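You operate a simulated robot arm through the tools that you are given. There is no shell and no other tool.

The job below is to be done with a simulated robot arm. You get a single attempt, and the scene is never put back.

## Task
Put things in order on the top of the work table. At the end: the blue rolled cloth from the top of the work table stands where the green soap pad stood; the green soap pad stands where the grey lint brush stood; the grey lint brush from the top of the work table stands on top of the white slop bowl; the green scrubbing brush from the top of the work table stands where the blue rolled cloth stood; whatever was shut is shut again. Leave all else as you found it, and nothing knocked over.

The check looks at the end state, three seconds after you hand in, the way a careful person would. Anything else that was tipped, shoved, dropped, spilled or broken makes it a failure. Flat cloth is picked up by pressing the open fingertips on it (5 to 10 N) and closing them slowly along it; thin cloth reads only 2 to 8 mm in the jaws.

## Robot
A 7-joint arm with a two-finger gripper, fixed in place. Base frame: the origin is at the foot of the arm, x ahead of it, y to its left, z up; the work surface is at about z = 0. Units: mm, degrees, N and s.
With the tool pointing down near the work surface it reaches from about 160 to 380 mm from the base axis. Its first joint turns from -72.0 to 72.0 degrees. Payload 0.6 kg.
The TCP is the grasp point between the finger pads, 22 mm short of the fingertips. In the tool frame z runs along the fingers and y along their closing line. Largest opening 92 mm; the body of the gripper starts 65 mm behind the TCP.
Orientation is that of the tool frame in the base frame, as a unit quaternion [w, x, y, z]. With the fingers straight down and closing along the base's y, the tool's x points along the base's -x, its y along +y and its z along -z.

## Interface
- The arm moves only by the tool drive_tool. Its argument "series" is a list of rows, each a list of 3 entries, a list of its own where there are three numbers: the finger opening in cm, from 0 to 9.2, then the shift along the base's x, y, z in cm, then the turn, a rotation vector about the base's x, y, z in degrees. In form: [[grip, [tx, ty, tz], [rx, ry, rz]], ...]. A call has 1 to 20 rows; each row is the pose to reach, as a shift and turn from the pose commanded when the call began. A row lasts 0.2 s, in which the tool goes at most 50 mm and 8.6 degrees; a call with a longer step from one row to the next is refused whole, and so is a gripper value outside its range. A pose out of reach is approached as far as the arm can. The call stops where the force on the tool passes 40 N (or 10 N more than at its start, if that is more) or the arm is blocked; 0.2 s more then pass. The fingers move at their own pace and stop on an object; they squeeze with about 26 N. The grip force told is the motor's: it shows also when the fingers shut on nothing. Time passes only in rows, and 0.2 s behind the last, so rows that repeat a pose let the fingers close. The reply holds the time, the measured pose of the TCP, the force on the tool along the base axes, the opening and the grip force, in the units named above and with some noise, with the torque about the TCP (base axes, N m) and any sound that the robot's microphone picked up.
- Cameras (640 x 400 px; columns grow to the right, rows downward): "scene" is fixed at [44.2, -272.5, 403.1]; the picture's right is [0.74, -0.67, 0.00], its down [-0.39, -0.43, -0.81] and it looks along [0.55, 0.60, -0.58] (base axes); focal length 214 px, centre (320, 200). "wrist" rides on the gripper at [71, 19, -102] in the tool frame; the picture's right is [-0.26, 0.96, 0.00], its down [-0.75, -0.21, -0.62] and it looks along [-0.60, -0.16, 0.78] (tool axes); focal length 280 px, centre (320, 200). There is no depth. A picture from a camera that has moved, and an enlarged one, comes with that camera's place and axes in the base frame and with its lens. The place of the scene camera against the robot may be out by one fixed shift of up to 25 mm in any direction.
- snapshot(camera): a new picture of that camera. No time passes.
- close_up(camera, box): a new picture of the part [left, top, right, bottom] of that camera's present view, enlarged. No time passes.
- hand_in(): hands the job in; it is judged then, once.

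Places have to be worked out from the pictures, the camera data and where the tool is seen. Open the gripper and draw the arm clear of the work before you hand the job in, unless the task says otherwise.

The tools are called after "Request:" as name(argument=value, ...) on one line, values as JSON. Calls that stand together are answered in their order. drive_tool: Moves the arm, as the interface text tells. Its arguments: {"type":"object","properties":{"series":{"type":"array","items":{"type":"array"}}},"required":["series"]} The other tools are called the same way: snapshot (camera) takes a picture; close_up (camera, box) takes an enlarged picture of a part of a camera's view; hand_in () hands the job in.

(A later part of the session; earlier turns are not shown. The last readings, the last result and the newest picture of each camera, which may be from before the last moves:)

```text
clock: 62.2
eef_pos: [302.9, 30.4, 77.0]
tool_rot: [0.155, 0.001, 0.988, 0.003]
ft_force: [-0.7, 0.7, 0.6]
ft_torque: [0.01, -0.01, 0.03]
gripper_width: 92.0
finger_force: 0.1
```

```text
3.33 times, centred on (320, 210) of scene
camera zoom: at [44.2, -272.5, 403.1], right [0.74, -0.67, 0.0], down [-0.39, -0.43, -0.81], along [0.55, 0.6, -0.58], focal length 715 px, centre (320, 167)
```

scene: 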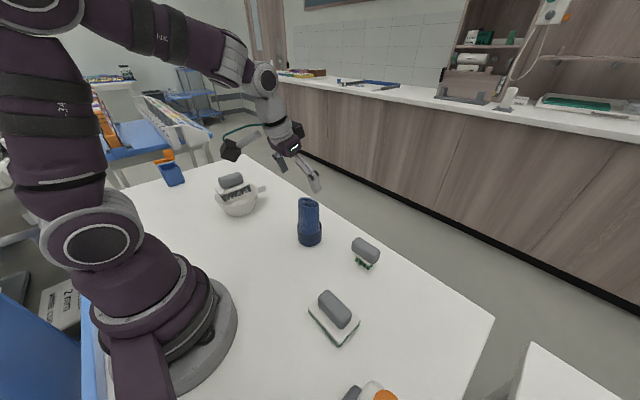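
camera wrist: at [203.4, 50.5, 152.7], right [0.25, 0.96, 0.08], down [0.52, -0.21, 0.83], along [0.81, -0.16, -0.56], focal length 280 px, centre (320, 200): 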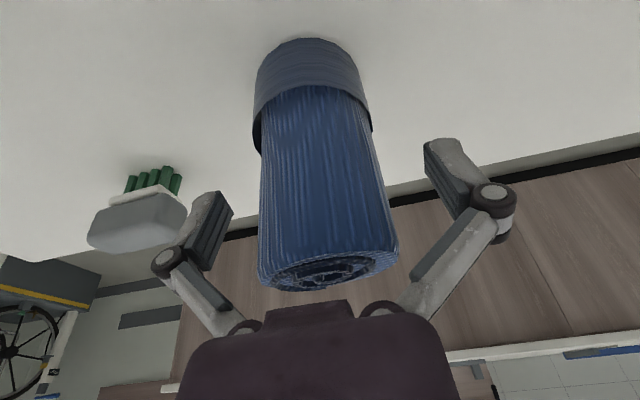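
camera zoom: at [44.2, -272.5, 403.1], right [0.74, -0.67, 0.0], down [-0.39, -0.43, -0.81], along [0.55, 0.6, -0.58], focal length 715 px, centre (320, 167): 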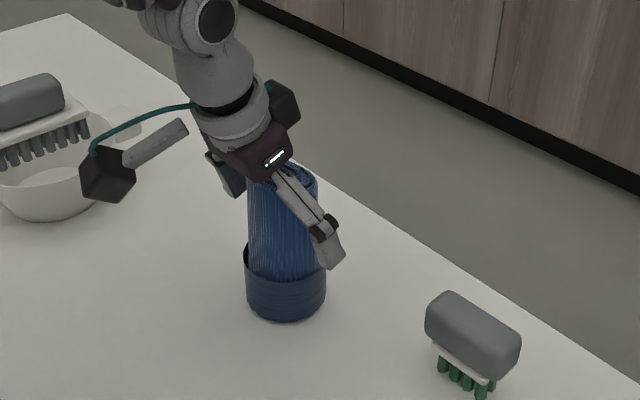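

The roll stands between the fingers, above the band. Closing slowly.

Request:
drive_tool(series=[[8.2, [0, 0, 0], [0, 0, 0]], [7.4, [0, 0, 0], [0, 0, 0]], [6.8, [0, 0, 0], [0, 0, 0]], [6.3, [0, 0, 0], [0, 0, 0]], [5.8, [0, 0, 0], [0, 0, 0]], [5.3, [0, 0, 0], [0, 0, 0]], [4.6, [0, 0, 0], [0, 0, 0]], [3.0, [0, 0, 0], [0, 0, 0]], [0, [0, 0, 0], [0, 0, 0]], [0, [0, 0, 0], [0, 0, 0]]])

Request:
snapshot(camera="wrist")

Request:
close_up(camera="scene", box=[260, 150, 380, 270])

```text
clock: 64.4
eef_pos: [302.0, 31.3, 78.7]
tool_rot: [0.156, 0.0, 0.988, 0.003]
ft_force: [-3.2, -0.5, 15.2]
ft_torque: [-0.03, 0.22, 0.0]
gripper_width: 64.4
finger_force: 26.6
```

```text
taken
camera wrist: at [203.4, 50.6, 153.0], right [0.25, 0.96, 0.09], down [0.52, -0.21, 0.83], along [0.81, -0.16, -0.56], focal length 280 px, centre (320, 200)
```

wrist: 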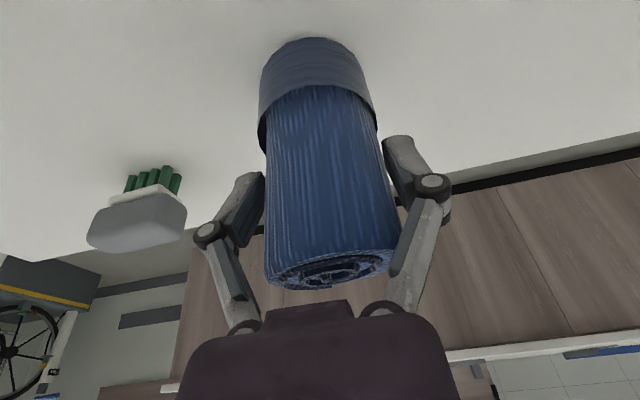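

```text
3.33 times, centred on (320, 210) of scene
camera zoom: at [44.2, -272.5, 403.2], right [0.74, -0.67, 0.0], down [-0.39, -0.43, -0.81], along [0.55, 0.6, -0.58], focal length 715 px, centre (320, 167)
```

zoom: 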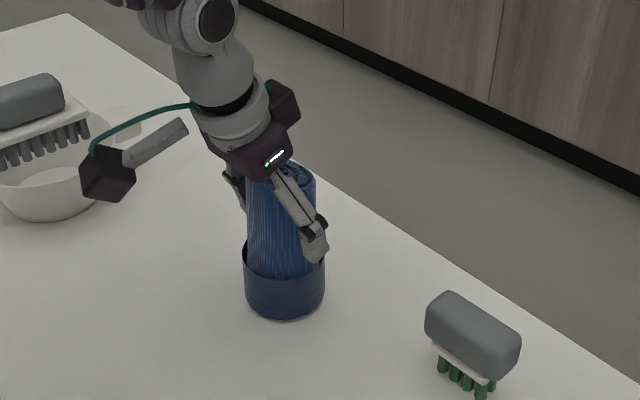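

The band and roll moved together by a hair, so it is a single object, gripped at 64 mm. I'll lift very slowly and check.

Request:
drive_tool(series=[[0, [0, 0, 0.05], [0, 0, 0]], [0, [0, 0, 0.1], [0, 0, 0]], [0, [0, 0, 0.2], [0, 0, 0]], [0, [0, 0, 0.3], [0, 0, 0]], [0, [0, 0, 0.4], [0, 0, 0]], [0, [0, 0, 0.5], [0, 0, 0]], [0, [0, 0, 0.5], [0, 0, 0]]])

Request:
snapshot(camera="wrist")

Request:
close_up(camera="scene", box=[260, 150, 380, 270])

```text
clock: 66.0
eef_pos: [301.9, 31.1, 84.3]
tool_rot: [0.155, 0.001, 0.988, 0.002]
ft_force: [0.4, -0.2, -1.5]
ft_torque: [0.0, 0.01, 0.0]
gripper_width: 63.8
finger_force: 26.5
```

```text
taken
camera wrist: at [203.0, 51.4, 158.9], right [0.25, 0.96, 0.08], down [0.52, -0.21, 0.83], along [0.81, -0.16, -0.56], focal length 280 px, centre (320, 200)
```

wrist: 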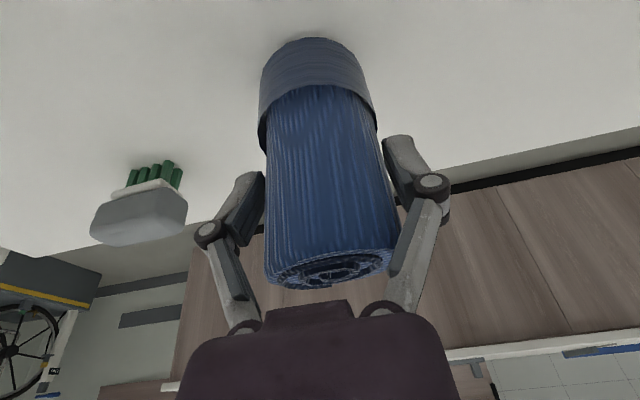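

```text
3.33 times, centred on (320, 210) of scene
camera zoom: at [44.2, -272.5, 403.1], right [0.74, -0.67, 0.0], down [-0.39, -0.43, -0.81], along [0.55, 0.6, -0.58], focal length 715 px, centre (320, 167)
```

zoom: 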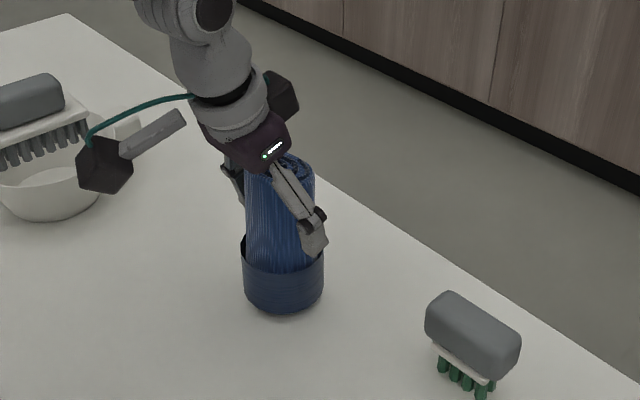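

The whole roll, band included, lifts as one piece and hangs steadily. I'll raise it gently and start carrying it around toward the soap pad's old spot.

Request:
drive_tool(series=[[0, [0, 0, 0.2], [0, 0, 0]], [0, [0, 0, 0.6], [0, 0, 0]], [0, [0, 0, 1.2], [0, 0, 0]], [0, [0, 0, 2.0], [0, 0, 0]], [0, [0, 0, 2.9], [0, 0, 0]], [0, [0, 0, 3.9], [0, 0, 0]], [0, [0, 0, 4.9], [0, 0, 0]], [0, [0, 0, 5.9], [0, 0, 0]], [0, [0, -0.2, 6.9], [0, 0, 0]], [0, [0, -0.6, 7.7], [0, 0, -0.5]], [0, [0.1, -1.2, 8.3], [0, 0, -1]], [0, [0.1, -2.0, 8.6], [0, 0, -2]], [0, [0.2, -3.0, 8.7], [0, 0, -3]], [0, [0.2, -4.1, 8.7], [0, 0, -4]], [0, [0.2, -5.3, 8.7], [0, 0, -5]], [0, [0.2, -6.5, 8.7], [0, 0, -6.5]], [0, [0.2, -7.7, 8.7], [0, 0, -8]], [0, [0.2, -8.7, 8.7], [0, 0, -9]], [0, [0.2, -9.3, 8.7], [0, 0, -9.7]], [0, [0.2, -9.5, 8.7], [0, 0, -10]]])

Request:
snapshot(camera="wrist")

Request:
snapshot(camera="scene")

```text
clock: 70.2
eef_pos: [303.6, -63.8, 169.0]
tool_rot: [0.155, 0.087, 0.984, -0.011]
ft_force: [0.3, 0.0, -0.9]
ft_torque: [0.01, 0.01, 0.0]
gripper_width: 62.5
finger_force: 25.9
```

```text
taken
camera wrist: at [209.8, -27.2, 245.3], right [0.41, 0.91, 0.08], down [0.48, -0.3, 0.83], along [0.77, -0.3, -0.56], focal length 280 px, centre (320, 200)
```

wrist: 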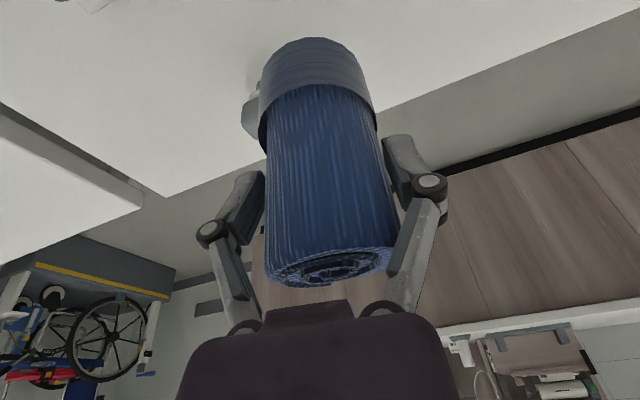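

```text
taken
```

scene: 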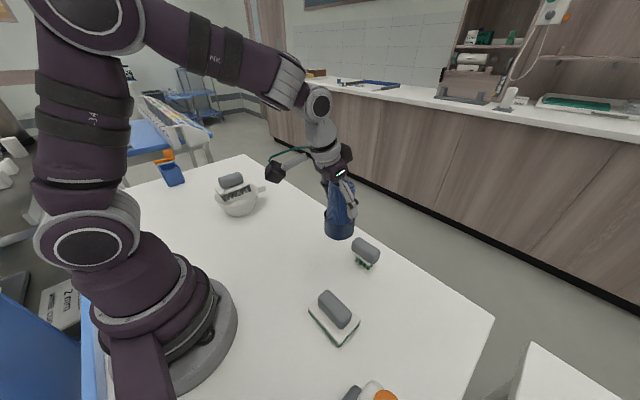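

The grip reads 62.5 mm, a slight creep down the taper, but the roll is upright. I'll carry on without delay to the far spot and lower part of the way.

Request:
drive_tool(series=[[0, [0, -0.5, 0], [0, 0, -0.5]], [0, [0, -1.5, 0], [0, 0, -1.5]], [0, [-0.1, -3.0, 0], [0, 0, -3]], [0, [-0.2, -4.8, 0], [0, 0, -5]], [0, [-0.3, -6.7, 0], [0, 0, -7]], [0, [-0.4, -8.7, 0], [0, 0, -9]], [0, [-0.3, -10.7, 0], [0, 0, -11]], [0, [0.0, -12.6, 0], [0, 0, -13]], [0, [0.5, -14.3, -0.3], [0, 0, -15]], [0, [1.0, -15.8, -0.9], [0, 0, -17]], [0, [1.4, -17.0, -1.8], [0, 0, -18.5]], [0, [1.65, -17.9, -2.9], [0, 0, -19.5]], [0, [1.75, -18.3, -4.1], [0, 0, -20]], [0, [1.77, -18.47, -5.3], [0, 0, -20]], [0, [1.77, -18.47, -6.3], [0, 0, -20]], [0, [1.77, -18.47, -6.9], [0, 0, -20]], [0, [1.77, -18.47, -7.1], [0, 0, -20]]])

Request:
snapshot(camera="wrist")

Request:
snapshot(camera="scene")

```text
clock: 73.8
eef_pos: [321.2, -245.8, 99.2]
tool_rot: [0.151, 0.257, 0.954, -0.038]
ft_force: [0.2, 0.0, -1.5]
ft_torque: [-0.03, -0.01, -0.04]
gripper_width: 61.7
finger_force: 26.1
```

```text
taken
camera wrist: at [245.8, -181.5, 174.4], right [0.7, 0.71, 0.08], down [0.35, -0.44, 0.83], along [0.62, -0.55, -0.56], focal length 280 px, centre (320, 200)
```

wrist: 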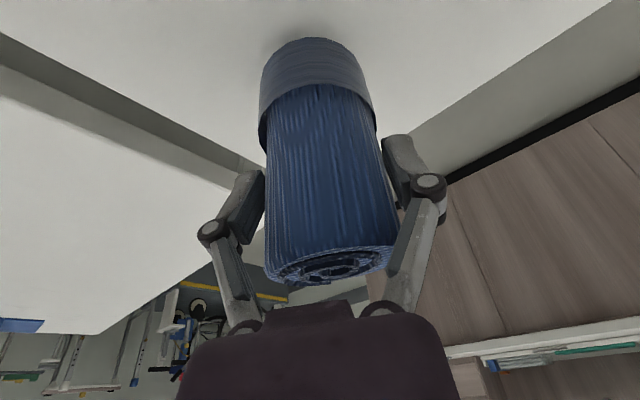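

```text
taken
```

scene: 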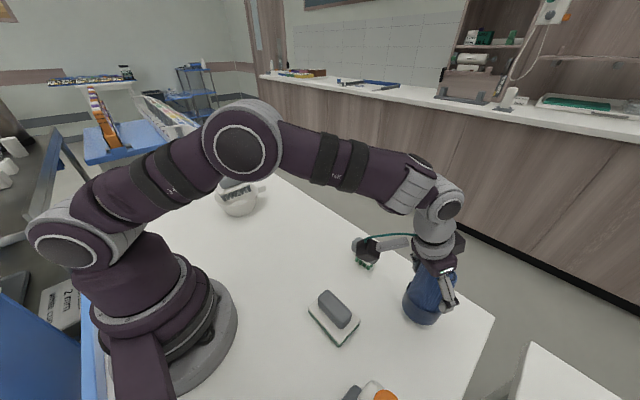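

No time passes while I look, so I'll magnify to check whether the roll is still vertical.

Request:
close_up(camera="wrist", box=[240, 20, 420, 300])

Request:
close_up(camera="scene", box=[370, 230, 500, 340])

```text
1.43 times, centred on (330, 160) of wrist
camera zoom: at [245.8, -181.5, 174.4], right [0.7, 0.71, 0.08], down [0.35, -0.44, 0.83], along [0.62, -0.55, -0.56], focal length 401 px, centre (306, 257)
```

zoom: 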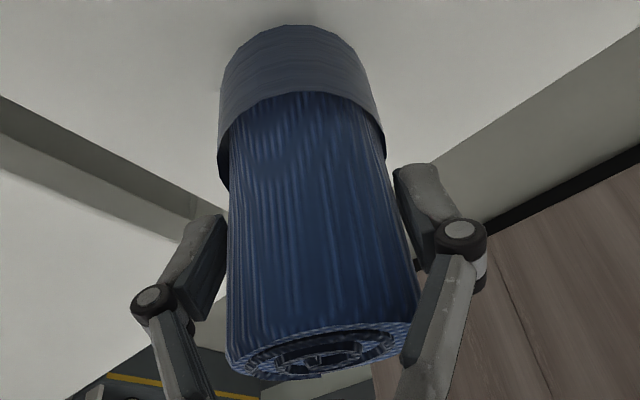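

```text
3.64 times, centred on (435, 285) of scene
camera zoom: at [44.2, -272.5, 403.1], right [0.74, -0.67, 0.0], down [-0.39, -0.43, -0.81], along [0.55, 0.6, -0.58], focal length 780 px, centre (-98, -109)
```

zoom: 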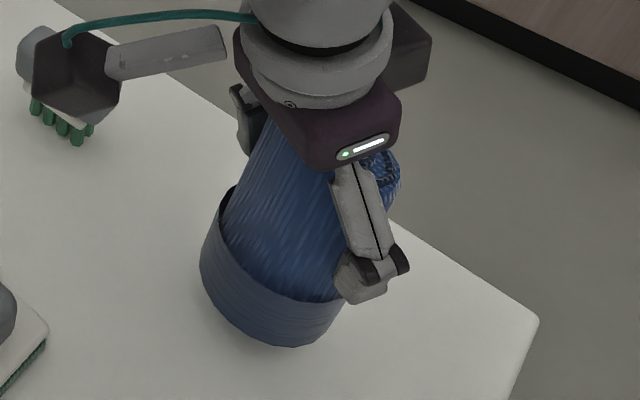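

Working through the projections, the roll is still upright to within about 1° and has barely slipped. I'll lower it to just above the table at the pad's old spot.

Request:
drive_tool(series=[[0, [0, -0.05, -0.3], [0, 0, 0]], [0, [0, -0.1, -0.8], [0, 0, 0]], [0, [0, -0.1, -1.3], [0, 0, 0]], [0, [0, -0.1, -1.6], [0, 0, 0]], [0, [0, -0.1, -1.8], [0, 0, 0]], [0, [0, -0.1, -1.8], [0, 0, 0]]])

Request:
close_up(camera="scene", box=[370, 230, 500, 340])

Request:
snapshot(camera="wrist")

```text
clock: 75.2
eef_pos: [322.5, -247.1, 81.8]
tool_rot: [0.151, 0.257, 0.954, -0.039]
ft_force: [-0.4, 0.5, -0.9]
ft_torque: [0.0, 0.0, 0.01]
gripper_width: 61.9
finger_force: 26.1
```

```text
3.64 times, centred on (435, 285) of scene
camera zoom: at [44.2, -272.5, 403.1], right [0.74, -0.67, 0.0], down [-0.39, -0.43, -0.81], along [0.55, 0.6, -0.58], focal length 780 px, centre (-98, -109)
```

zoom: 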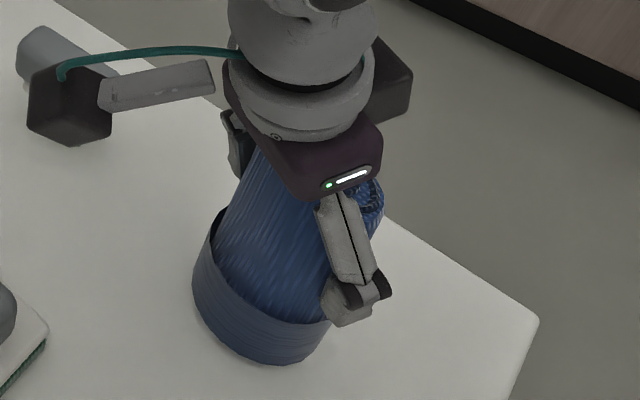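

```text
taken
camera wrist: at [245.7, -181.7, 156.9], right [0.7, 0.71, 0.08], down [0.35, -0.44, 0.83], along [0.62, -0.55, -0.56], focal length 280 px, centre (320, 200)
```

wrist: 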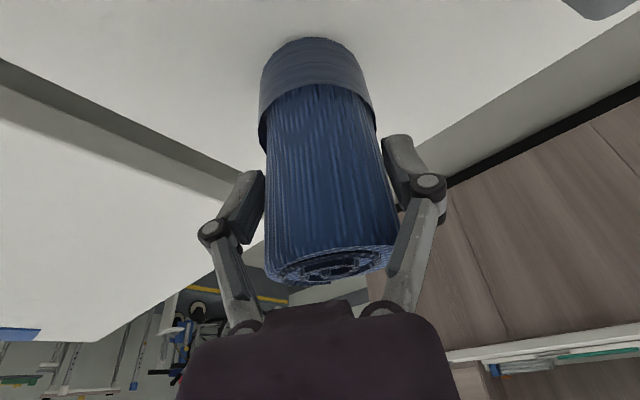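

Nearly down. I'll continue in small steps to find the contact.

Request:
drive_tool(series=[[0, [0, 0, -0.08], [0, 0, 0]], [0, [0, 0, -0.16], [0, 0, 0]], [0, [0, 0, -0.2], [0, 0, 0]], [0, [0, 0, -0.2], [0, 0, 0]]])

```text
clock: 76.2
eef_pos: [321.4, -248.9, 79.1]
tool_rot: [0.151, 0.256, 0.954, -0.039]
ft_force: [-9.8, 6.4, 26.3]
ft_torque: [0.48, 0.43, 0.08]
gripper_width: 62.2
finger_force: 25.7
```

Contact found (26 N, slightly on the outer side). I'll ease off a little and check the load before releasing.

Request:
drive_tool(series=[[0, [0, 0, 0.03], [0, 0, 0]], [0, [0, 0, 0.05], [0, 0, 0]], [0, [0, 0, 0.05], [0, 0, 0]]])

Request:
close_up(camera="scene", box=[370, 230, 500, 340])

Request:
close_up(camera="wrist", box=[240, 20, 420, 300])

```text
clock: 77.0
eef_pos: [322.4, -247.7, 80.4]
tool_rot: [0.151, 0.256, 0.954, -0.038]
ft_force: [2.7, -4.3, 9.0]
ft_torque: [-0.25, -0.34, -0.11]
gripper_width: 61.7
finger_force: 25.9
```

```text
3.64 times, centred on (435, 285) of scene
camera zoom: at [44.2, -272.5, 403.2], right [0.74, -0.67, 0.0], down [-0.39, -0.43, -0.81], along [0.55, 0.6, -0.58], focal length 780 px, centre (-98, -109)
```

zoom: 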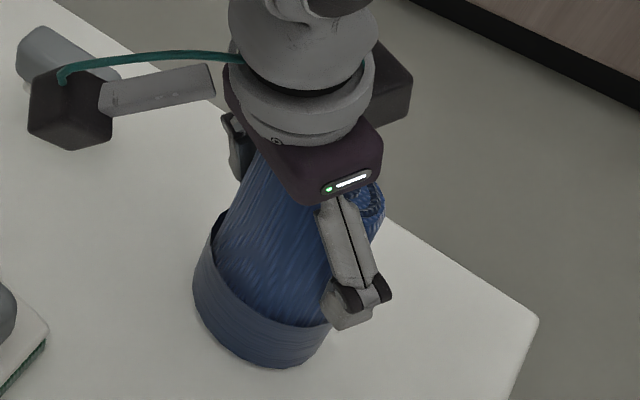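

```text
1.43 times, centred on (330, 160) of wrist
camera zoom: at [245.7, -182.3, 155.2], right [0.7, 0.71, 0.08], down [0.35, -0.44, 0.83], along [0.62, -0.55, -0.56], focal length 401 px, centre (306, 257)
```

zoom: 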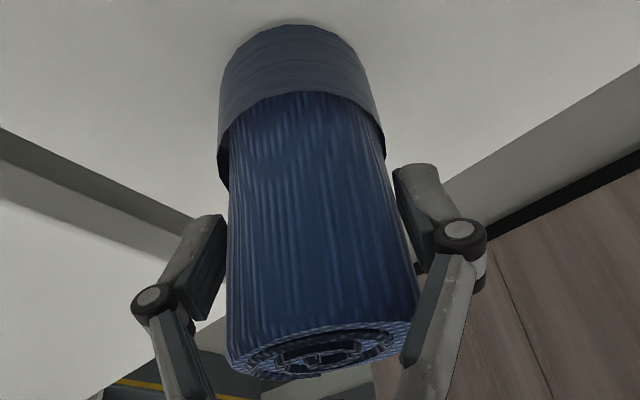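

Still 9 N of press; I'll ease up another fraction of a millimetre.

Request:
drive_tool(series=[[0, [0, 0, 0.02], [0, 0, 0]], [0, [0, 0, 0.03], [0, 0, 0]], [0, [0, 0, 0.03], [0, 0, 0]]])

```text
clock: 77.8
eef_pos: [321.0, -248.7, 80.2]
tool_rot: [0.151, 0.255, 0.954, -0.039]
ft_force: [-3.4, -3.7, 18.0]
ft_torque: [0.05, -0.03, 0.01]
gripper_width: 62.1
finger_force: 26.2
```

The remaining push is the fingers wedging the roll onto the table, so it is seated. I'll open the fingers gradually.

Request:
drive_tool(series=[[6.2, [0, 0, 0], [0, 0, 0]], [6.4, [0, 0, 0], [0, 0, 0]], [6.6, [0, 0, 0], [0, 0, 0]], [7.0, [0, 0, 0], [0, 0, 0]], [7.6, [0, 0, 0], [0, 0, 0]], [8.4, [0, 0, 0], [0, 0, 0]], [9.0, [0, 0, 0], [0, 0, 0]], [9.2, [0, 0, 0], [0, 0, 0]]])

Request:
close_up(camera="scene", box=[370, 230, 500, 340])

Request:
snapshot(camera="wrist")

```text
clock: 79.6
eef_pos: [320.9, -247.2, 80.1]
tool_rot: [0.151, 0.256, 0.954, -0.038]
ft_force: [-0.7, -0.2, 0.4]
ft_torque: [0.01, -0.01, 0.0]
gripper_width: 92.1
finger_force: 0.2
```

```text
3.64 times, centred on (435, 285) of scene
camera zoom: at [44.2, -272.5, 403.1], right [0.74, -0.67, 0.0], down [-0.39, -0.43, -0.81], along [0.55, 0.6, -0.58], focal length 780 px, centre (-98, -109)
```

zoom: 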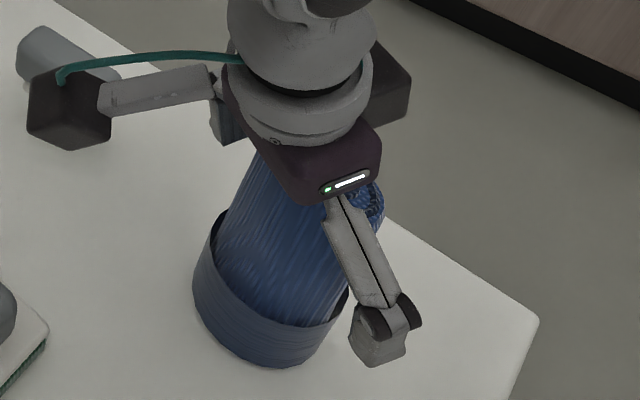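

```text
taken
camera wrist: at [245.6, -181.9, 154.8], right [0.7, 0.71, 0.08], down [0.35, -0.44, 0.83], along [0.62, -0.55, -0.56], focal length 280 px, centre (320, 200)
```

wrist: 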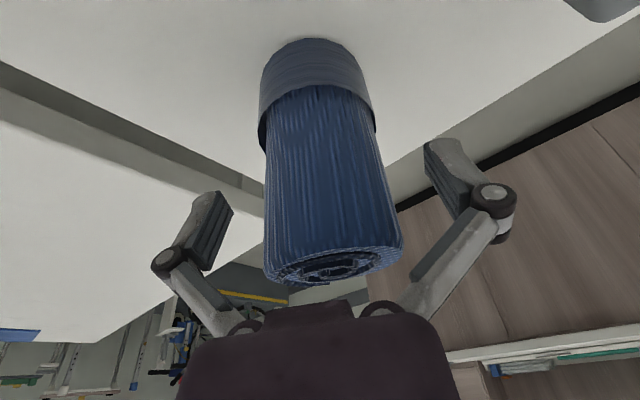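

The roll stands on its own. I'll lift straight up until the fingertips clear its top, then retreat inward.

Request:
drive_tool(series=[[9.2, [0, 0, 0.4], [0, 0, 0]], [9.2, [0, 0, 1.2], [0, 0, 0]], [9.2, [0, 0, 2.4], [0, 0, 0]], [9.2, [0, 0, 4.0], [0, 0, 0]], [9.2, [0, 0, 5.8], [0, 0, 0]], [9.2, [0, 0, 7.4], [0, 0, 0]], [9.2, [0, 0, 8.6], [0, 0, 0]], [9.2, [-1.0, 1.0, 9.5], [0, 0, 0]], [9.2, [-3.0, 3.0, 10.5], [0, 0, 0]], [9.2, [-5.0, 6.0, 11.0], [0, 0, 0]], [9.2, [-6.0, 8.0, 11.5], [0, 0, 0]], [9.2, [-6.0, 8.0, 11.5], [0, 0, 0]]])

Request:
snapshot(camera="wrist")

Request:
snapshot(camera="scene")

```text
clock: 82.2
eef_pos: [261.3, -168.0, 195.8]
tool_rot: [0.151, 0.256, 0.954, -0.038]
ft_force: [0.0, 0.3, 0.2]
ft_torque: [0.01, 0.0, 0.0]
gripper_width: 92.1
finger_force: 0.0
```

```text
taken
camera wrist: at [184.5, -101.6, 270.2], right [0.7, 0.71, 0.08], down [0.35, -0.44, 0.83], along [0.62, -0.55, -0.56], focal length 280 px, centre (320, 200)
```

wrist: 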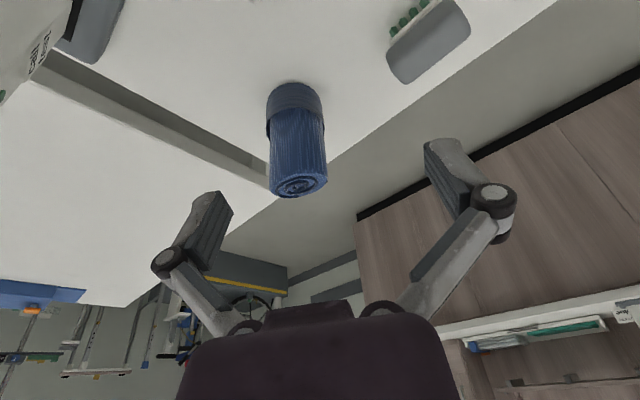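

```text
taken
```

scene: 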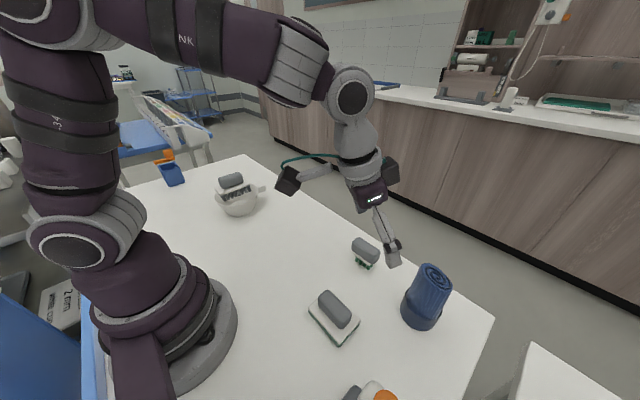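

The cloth stands upright at about (323,-250), within about 3 mm of the pad's old spot. Next is the scrubbing brush: I'll turn back and hover near it to measure it.

Request:
drive_tool(series=[[9.2, [0.8, 1.5, 0], [0, 0, 5]], [9.2, [1.8, 3.0, -0.3], [0, 0, 10]], [9.2, [3.0, 4.5, -0.8], [0, 0, 15]], [9.2, [4.0, 5.8, -1.4], [0, 0, 20]], [9.2, [4.5, 6.6, -2.0], [0, 0, 24.5]], [9.2, [4.5, 6.6, -2.0], [0, 0, 24.5]]])

Request:
snapshot(camera="wrist")

Request:
close_up(camera="scene", box=[330, 220, 470, 340])

```text
clock: 83.6
eef_pos: [305.6, -100.9, 174.4]
tool_rot: [0.155, 0.047, 0.987, -0.004]
ft_force: [0.6, -0.5, -0.4]
ft_torque: [0.01, -0.02, 0.0]
gripper_width: 92.2
finger_force: 0.0
```

```text
taken
camera wrist: at [209.2, -73.2, 250.5], right [0.34, 0.94, 0.08], down [0.5, -0.26, 0.83], along [0.79, -0.24, -0.56], focal length 280 px, centre (320, 200)
```

wrist: 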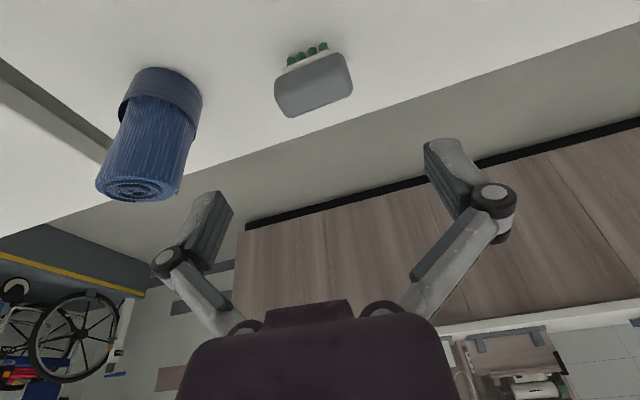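

```text
3.33 times, centred on (400, 280) of scene
camera zoom: at [44.2, -272.5, 403.1], right [0.74, -0.67, 0.0], down [-0.39, -0.43, -0.81], along [0.55, 0.6, -0.58], focal length 715 px, centre (53, -67)
```

zoom: 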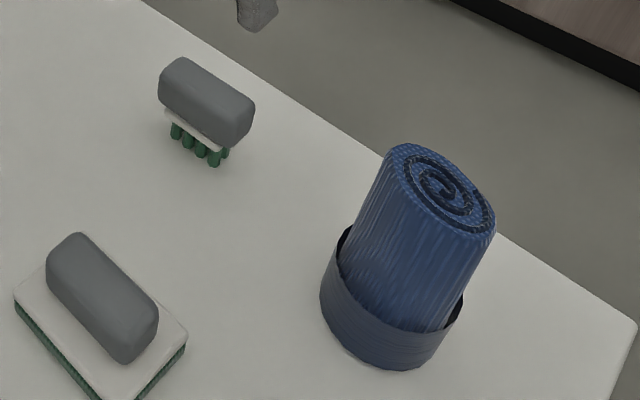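

Request:
close_up(camera="wrist", box=[255, 25, 375, 125])

Request:
close_up(camera="scene", box=[340, 225, 395, 275])

```text
4.00 times, centred on (315, 75) of wrist
camera zoom: at [209.2, -73.2, 250.5], right [0.34, 0.94, 0.08], down [0.5, -0.26, 0.83], along [0.79, -0.24, -0.56], focal length 1122 px, centre (340, 700)
```

zoom: 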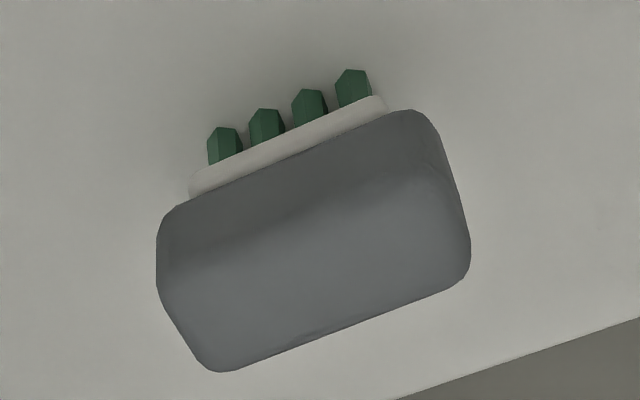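

```text
8.00 times, centred on (368, 250) of scene
camera zoom: at [44.2, -272.5, 403.1], right [0.74, -0.67, 0.0], down [-0.39, -0.43, -0.81], along [0.55, 0.6, -0.58], focal length 1716 px, centre (-60, -200)
```

zoom: 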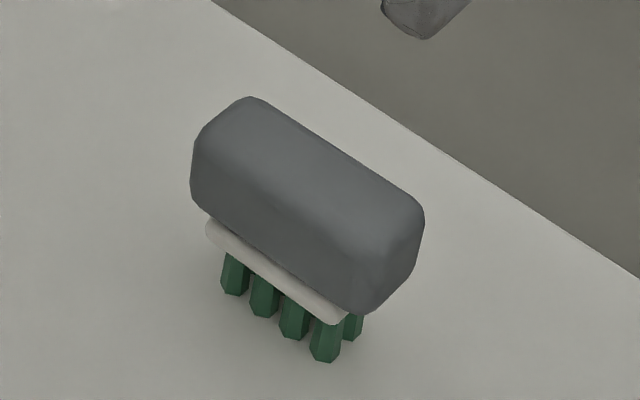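

The scrubbing brush's long axis runs along y (about 90°), centre about (345,-110), handle from z≈27 to 57 with free space under its ends. I'll align the yaw and move above it.

Request:
drive_tool(series=[[9.2, [1.0, -0.2, -1.5], [0, 0, 2.7]], [9.2, [2.0, -0.5, -3.0], [0, 0, 5.4]], [9.2, [3.0, -0.7, -4.8], [0, 0, 5.4]], [9.2, [3.94, -0.91, -6.4], [0, 0, 5.4]], [9.2, [3.94, -0.91, -7.4], [0, 0, 5.4]], [9.2, [3.94, -0.91, -7.4], [0, 0, 5.4]]])

Request:
snapshot(camera="wrist")

Request:
snapshot(camera="scene")

```text
clock: 85.0
eef_pos: [345.3, -110.8, 101.6]
tool_rot: [0.155, 0.001, 0.988, 0.003]
ft_force: [0.9, -0.1, 0.3]
ft_torque: [0.02, 0.01, 0.02]
gripper_width: 92.2
finger_force: 0.1
```

```text
taken
camera wrist: at [247.0, -91.7, 176.0], right [0.25, 0.96, 0.08], down [0.52, -0.21, 0.83], along [0.81, -0.16, -0.56], focal length 280 px, centre (320, 200)
```

wrist: 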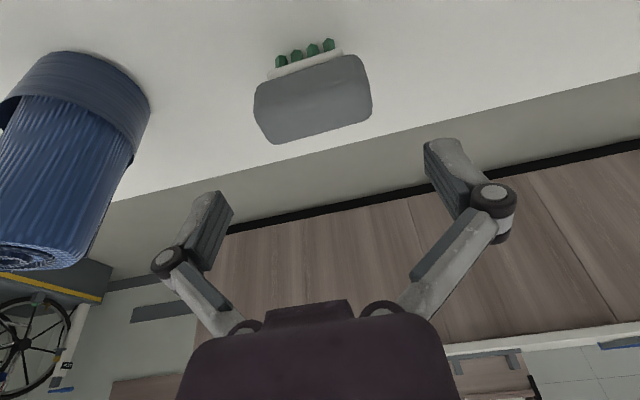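

```text
taken
```

scene: 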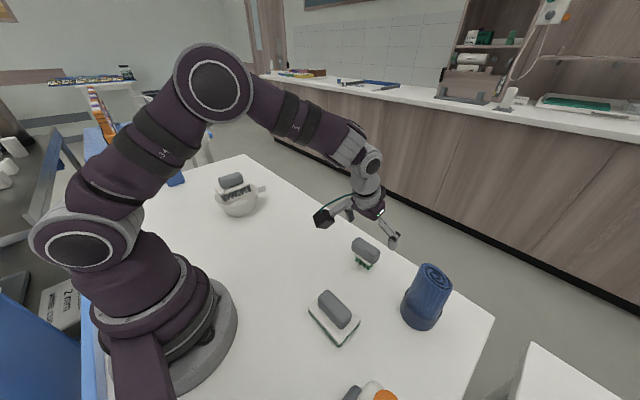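

The projection matches the picture (handle centre at the expected pixel). I'll descend around the handle.

Request:
drive_tool(series=[[9.2, [0, 0.05, -1.2], [0, 0, 0]], [9.2, [0, 0.05, -2.4], [0, 0, 0]], [9.2, [0, 0.05, -3.6], [0, 0, 0]], [9.2, [0, 0.05, -4.6], [0, 0, 0]], [9.2, [0, 0.05, -5.4], [0, 0, 0]], [9.2, [0, 0.05, -5.8], [0, 0, 0]], [9.2, [0, 0.05, -5.8], [0, 0, 0]]])

Request:
snapshot(camera="wrist")

Request:
close_up(camera="scene", box=[310, 190, 430, 290])

```text
clock: 86.6
eef_pos: [345.7, -110.6, 43.0]
tool_rot: [0.155, 0.002, 0.988, 0.003]
ft_force: [-1.2, -0.7, -0.1]
ft_torque: [-0.02, 0.01, 0.02]
gripper_width: 91.9
finger_force: 0.0
```

```text
taken
camera wrist: at [246.4, -91.4, 118.4], right [0.25, 0.96, 0.08], down [0.52, -0.21, 0.83], along [0.81, -0.16, -0.56], focal length 280 px, centre (320, 200)
```

wrist: 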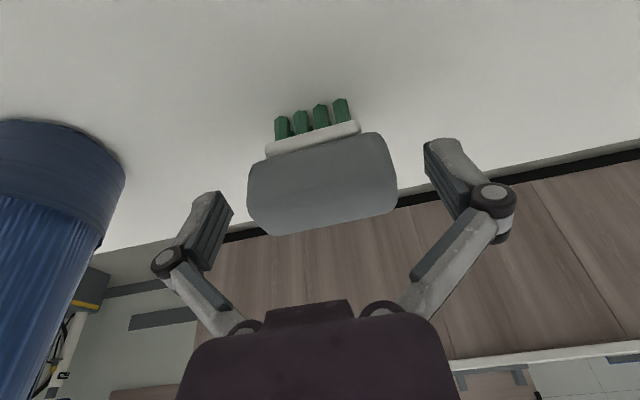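

```text
4.00 times, centred on (370, 240) of scene
camera zoom: at [44.2, -272.5, 403.1], right [0.74, -0.67, 0.0], down [-0.39, -0.43, -0.81], along [0.55, 0.6, -0.58], focal length 858 px, centre (120, 40)
```

zoom: 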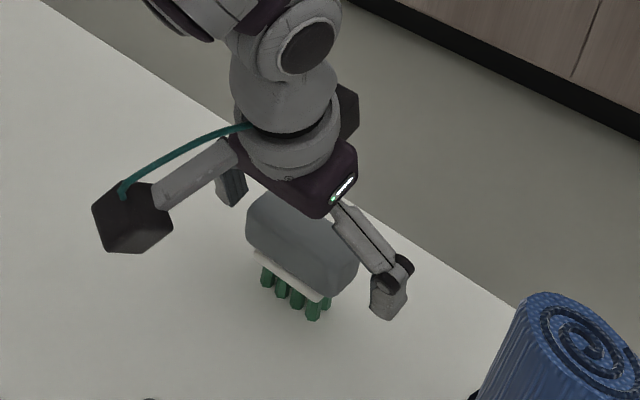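

The handle is centred on the grasp point. Closing slowly on its ends.

Request:
drive_tool(series=[[8.4, [0, 0, 0], [0, 0, 0]], [7.8, [0, 0, 0], [0, 0, 0]], [7.3, [0, 0, 0], [0, 0, 0]], [6.9, [0, 0, 0], [0, 0, 0]], [6.5, [0, 0, 0], [0, 0, 0]], [6.1, [0, 0, 0], [0, 0, 0]], [5.5, [0, 0, 0], [0, 0, 0]], [4.0, [0, 0, 0], [0, 0, 0]], [0, [0, 0, 0], [0, 0, 0]], [0, [0, 0, 0], [0, 0, 0]]])

Request:
snapshot(camera="wrist")

Request:
close_up(camera="scene", box=[310, 190, 430, 290])

```text
clock: 88.8
eef_pos: [345.6, -110.0, 42.8]
tool_rot: [0.155, 0.001, 0.988, 0.001]
ft_force: [-1.3, 0.6, 6.8]
ft_torque: [0.06, 0.0, 0.01]
gripper_width: 61.2
finger_force: 26.0
```

```text
taken
camera wrist: at [246.6, -91.3, 118.5], right [0.25, 0.96, 0.08], down [0.52, -0.21, 0.83], along [0.81, -0.16, -0.56], focal length 280 px, centre (320, 200)
```

wrist: 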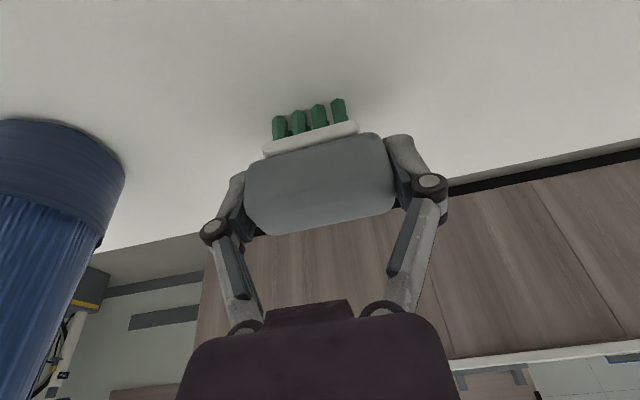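

```text
4.00 times, centred on (370, 240) of scene
camera zoom: at [44.2, -272.5, 403.2], right [0.74, -0.67, 0.0], down [-0.39, -0.43, -0.81], along [0.55, 0.6, -0.58], focal length 858 px, centre (120, 40)
```

zoom: 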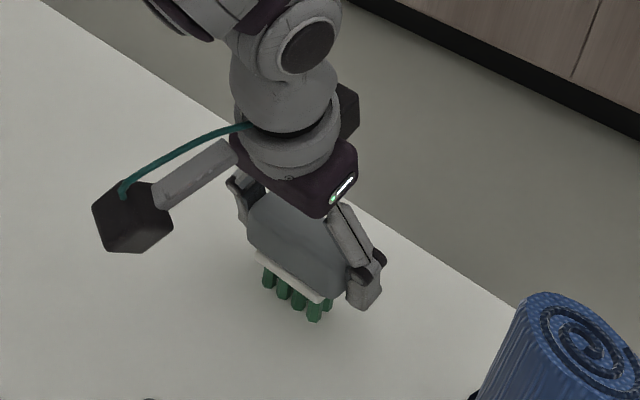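

Gripped at 61.2 mm, as with the pad. Slow lift now, with a check.

Request:
drive_tool(series=[[0, [0, 0, 0.05], [0, 0, 0]], [0, [0, 0, 0.1], [0, 0, 0]], [0, [0, 0, 0.2], [0, 0, 0]], [0, [0, 0, 0.3], [0, 0, 0]], [0, [0, 0, 0.5], [0, 0, 0]], [0, [0, 0, 0.7], [0, 0, 0]], [0, [0, 0, 0.7], [0, 0, 0]]])

Request:
snapshot(camera="wrist")

```text
clock: 90.4
eef_pos: [344.8, -111.4, 49.9]
tool_rot: [0.156, 0.001, 0.988, 0.001]
ft_force: [-0.4, -1.1, -1.0]
ft_torque: [0.01, -0.02, -0.03]
gripper_width: 61.7
finger_force: 26.5
```

```text
taken
camera wrist: at [247.3, -91.2, 125.3], right [0.25, 0.96, 0.08], down [0.52, -0.21, 0.83], along [0.81, -0.16, -0.56], focal length 280 px, centre (320, 200)
```

wrist: 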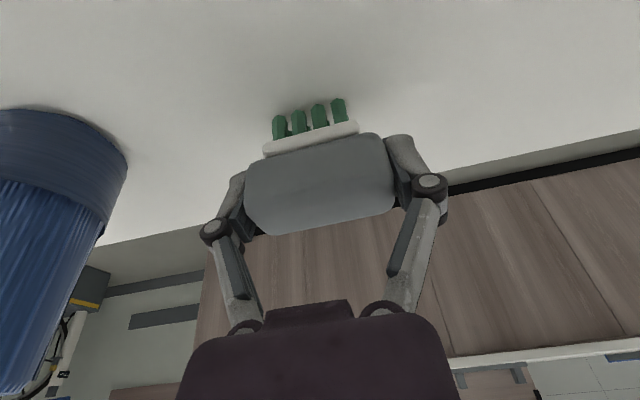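

The brush is rising firmly in the grip. I'll carry it to the cloth's old place at about z 100.

Request:
drive_tool(series=[[0, [0, 0, 0.3], [0, 0, 0]], [0, [0, 0, 0.8], [0, 0, 0]], [0, [-0.09, 0.28, 1.5], [0, 0, 0]], [0, [-0.26, 0.85, 2.4], [0, 0, 0]], [0, [-0.51, 1.7, 3.3], [0, 0, 0]], [0, [-0.85, 2.83, 4.1], [0, 0, 0]], [0, [-1.24, 4.11, 4.7], [0, 0, 0]], [0, [-1.67, 5.52, 5.0], [0, 0, 0]], [0, [-2.09, 6.94, 5.0], [0, 0, 0]], [0, [-2.52, 8.35, 5.0], [0, 0, 0]], [0, [-2.95, 9.77, 5.0], [0, 0, 0]], [0, [-3.33, 11.04, 5.0], [0, 0, 0]], [0, [-3.67, 12.18, 5.0], [0, 0, 0]], [0, [-3.93, 13.03, 5.0], [0, 0, 0]], [0, [-4.1, 13.6, 5.0], [0, 0, 0]], [0, [-4.23, 14.02, 5.0], [0, 0, 0]], [0, [-4.27, 14.16, 5.0], [0, 0, 0]], [0, [-4.27, 14.16, 5.0], [0, 0, 0]]])

Request:
snapshot(camera="wrist")

Request:
snapshot(camera="scene")

```text
clock: 94.2
eef_pos: [302.9, 30.5, 100.0]
tool_rot: [0.155, 0.001, 0.988, 0.003]
ft_force: [0.9, 0.1, -0.9]
ft_torque: [0.02, 0.01, -0.03]
gripper_width: 61.0
finger_force: 26.1
```

```text
taken
camera wrist: at [204.1, 50.0, 175.7], right [0.25, 0.96, 0.08], down [0.52, -0.21, 0.83], along [0.81, -0.16, -0.56], focal length 280 px, centre (320, 200)
```

wrist: 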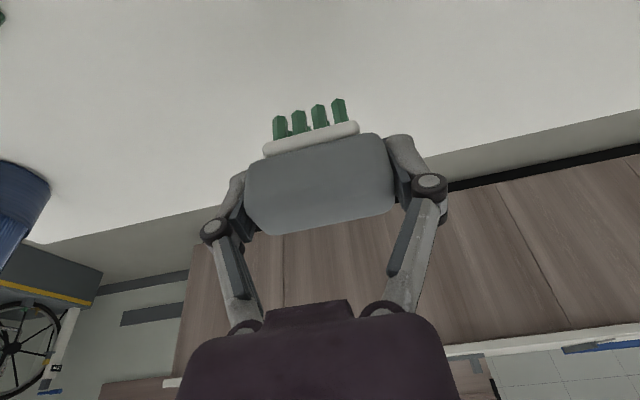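

```text
taken
```

scene: 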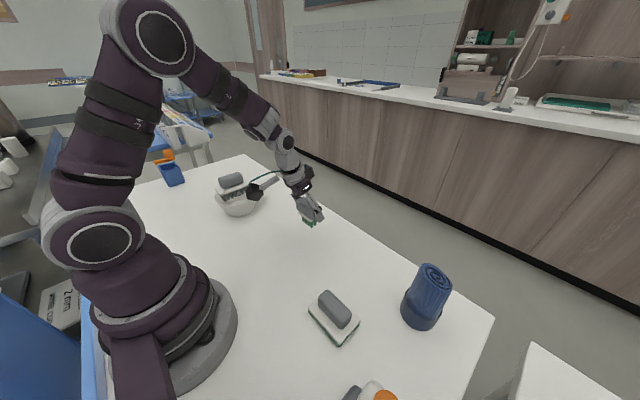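

Held steady over the cloth's old place at (302.9,30.5). Lowering to just above the table.

Request:
drive_tool(series=[[0, [0, 0, -0.3], [0, 0, 0]], [0, [0, 0, -0.9], [0, 0, 0]], [0, [0, 0, -1.7], [0, 0, 0]], [0, [0, 0, -2.6], [0, 0, 0]], [0, [0, 0, -3.5], [0, 0, 0]], [0, [0, 0, -4.3], [0, 0, 0]], [0, [0, 0, -4.9], [0, 0, 0]], [0, [0, 0, -5.3], [0, 0, 0]], [0, [0, 0, -5.45], [0, 0, 0]], [0, [0, 0, -5.45], [0, 0, 0]]])

Request:
close_up(camera="scene", box=[260, 170, 380, 270])

```text
clock: 96.4
eef_pos: [303.0, 31.2, 44.1]
tool_rot: [0.156, 0.002, 0.988, 0.002]
ft_force: [0.4, -0.6, -1.1]
ft_torque: [0.01, 0.01, -0.01]
gripper_width: 61.5
finger_force: 26.0
```

```text
4.00 times, centred on (320, 220) of scene
camera zoom: at [44.2, -272.5, 403.1], right [0.74, -0.67, 0.0], down [-0.39, -0.43, -0.81], along [0.55, 0.6, -0.58], focal length 858 px, centre (320, 120)
```

zoom: 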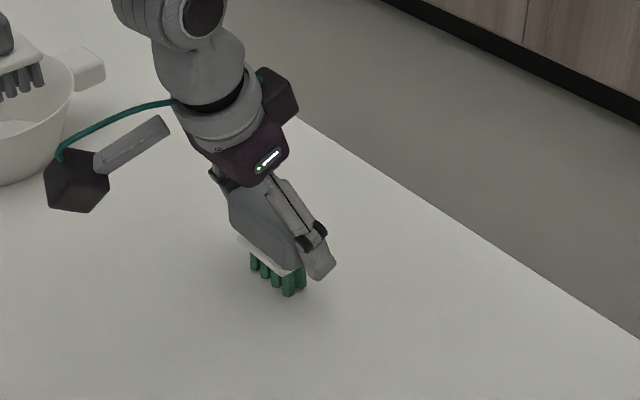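

About a millimetre or two to go; easing down in sub-millimetre steps.

Request:
drive_tool(series=[[0, [0, 0, -0.05], [0, 0, 0]], [0, [0, 0, -0.1], [0, 0, 0]], [0, [0, 0, -0.1], [0, 0, 0]]])

```text
clock: 97.2
eef_pos: [302.2, 31.6, 43.6]
tool_rot: [0.156, 0.001, 0.988, 0.003]
ft_force: [0.3, -0.1, -1.7]
ft_torque: [-0.03, 0.03, 0.01]
gripper_width: 61.3
finger_force: 26.1
```

Request:
drive_tool(series=[[0, [0, 0, -0.04], [0, 0, 0]], [0, [0, 0, -0.08], [0, 0, 0]], [0, [0, 0, -0.08], [0, 0, 0]]])

```text
clock: 98.0
eef_pos: [301.8, 31.4, 44.5]
tool_rot: [0.155, 0.001, 0.988, 0.003]
ft_force: [-1.2, -0.2, -1.8]
ft_torque: [0.05, -0.03, -0.01]
gripper_width: 61.1
finger_force: 26.2
```

Still hanging free; a bit lower.

Request:
drive_tool(series=[[0, [0, 0, -0.04], [0, 0, 0]], [0, [0, 0, -0.08], [0, 0, 0]], [0, [0, 0, -0.08], [0, 0, 0]]])

```text
clock: 98.8
eef_pos: [303.2, 31.0, 44.1]
tool_rot: [0.156, 0.001, 0.988, 0.002]
ft_force: [-4.9, 0.5, 23.7]
ft_torque: [-0.09, 0.18, -0.01]
gripper_width: 61.5
finger_force: 25.9
```

Touchdown. I'll relieve the pressure slightly and then release gradually.

Request:
drive_tool(series=[[0, [0, 0, 0.02], [0, 0, 0]], [0, [0, 0, 0.04], [0, 0, 0]], [0, [0, 0, 0.04], [0, 0, 0]]])

```text
clock: 99.6
eef_pos: [302.8, 30.8, 42.8]
tool_rot: [0.155, 0.001, 0.988, 0.002]
ft_force: [1.7, 1.2, 5.0]
ft_torque: [-0.02, -0.12, 0.05]
gripper_width: 61.5
finger_force: 26.0
```

Request:
drive_tool(series=[[6.1, [0, 0, 0], [0, 0, 0]], [6.2, [0, 0, 0], [0, 0, 0]], [6.4, [0, 0, 0], [0, 0, 0]], [6.8, [0, 0, 0], [0, 0, 0]], [7.4, [0, 0, 0], [0, 0, 0]], [8.2, [0, 0, 0], [0, 0, 0]], [9.0, [0, 0, 0], [0, 0, 0]], [9.2, [0, 0, 0], [0, 0, 0]]])

Request:
snapshot(camera="wrist")

Request:
close_up(camera="scene", box=[260, 170, 380, 270])

```text
clock: 101.4
eef_pos: [303.1, 30.0, 43.6]
tool_rot: [0.156, 0.002, 0.988, 0.002]
ft_force: [0.2, 0.5, 0.1]
ft_torque: [0.03, -0.01, 0.02]
gripper_width: 91.7
finger_force: 0.0
```

```text
taken
camera wrist: at [204.0, 50.3, 118.7], right [0.25, 0.96, 0.08], down [0.52, -0.21, 0.83], along [0.81, -0.16, -0.56], focal length 280 px, centre (320, 200)
```

wrist: 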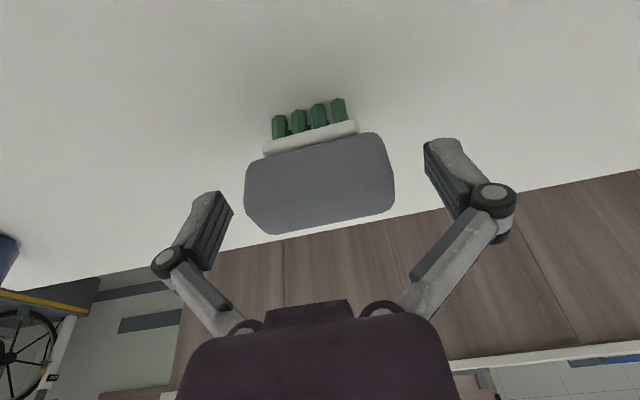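

```text
4.00 times, centred on (320, 220) of scene
camera zoom: at [44.2, -272.5, 403.1], right [0.74, -0.67, 0.0], down [-0.39, -0.43, -0.81], along [0.55, 0.6, -0.58], focal length 858 px, centre (320, 120)
```

zoom: 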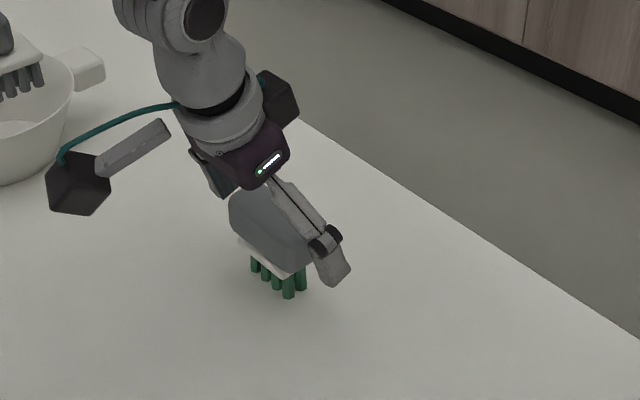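

The brush is released and stands. I'll rise straight up, then retreat inward and level the tool near its starting pose.

Request:
drive_tool(series=[[9.2, [0, 0, 0.5], [0, 0, 0]], [9.2, [0, 0, 1.5], [0, 0, 0]], [9.2, [0, 0, 3.0], [0, 0, 0]], [9.2, [0, 0, 5.0], [0, 0, 0]], [9.2, [0, 0, 8.0], [0, 0, 0]], [9.2, [0, 0, 11.5], [0, 0, 0]], [9.2, [-1.0, -0.5, 15.5], [0, 0, 0]], [9.2, [-3.0, -1.5, 19.5], [0, 6, 0]], [9.2, [-5.5, -2.5, 23.0], [0, 12, 0]], [9.2, [-8.0, -3.2, 26.0], [0, 17.9, 0]], [9.2, [-10.0, -3.6, 28.5], [0, 17.9, 0]], [9.2, [-10.0, -3.6, 28.5], [0, 17.9, 0]]])

Request:
snapshot(camera="wrist")

Request:
snapshot(camera="scene")

```text
clock: 104.0
eef_pos: [202.9, -5.6, 329.8]
tool_rot: [0.001, 0.002, 1.0, 0.001]
ft_force: [-0.7, 0.3, -0.1]
ft_torque: [-0.03, 0.01, -0.02]
gripper_width: 92.2
finger_force: 0.1
```

```text
taken
camera wrist: at [131.8, 12.6, 430.2], right [0.27, 0.96, 0.0], down [0.75, -0.21, 0.62], along [0.6, -0.16, -0.78], focal length 280 px, centre (320, 200)
```

wrist: 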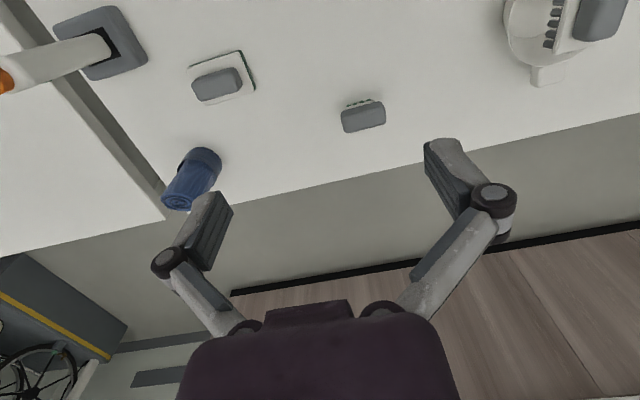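

```text
taken
```

scene: 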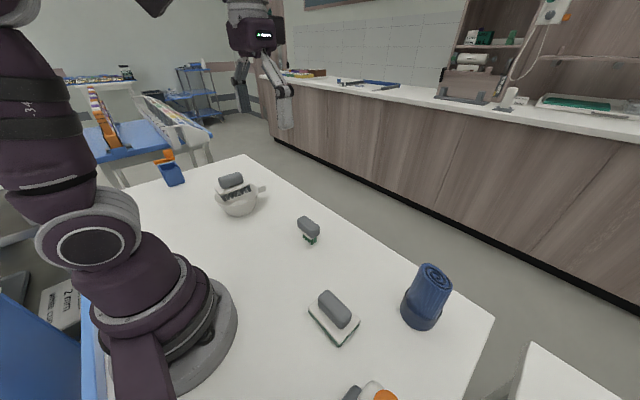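

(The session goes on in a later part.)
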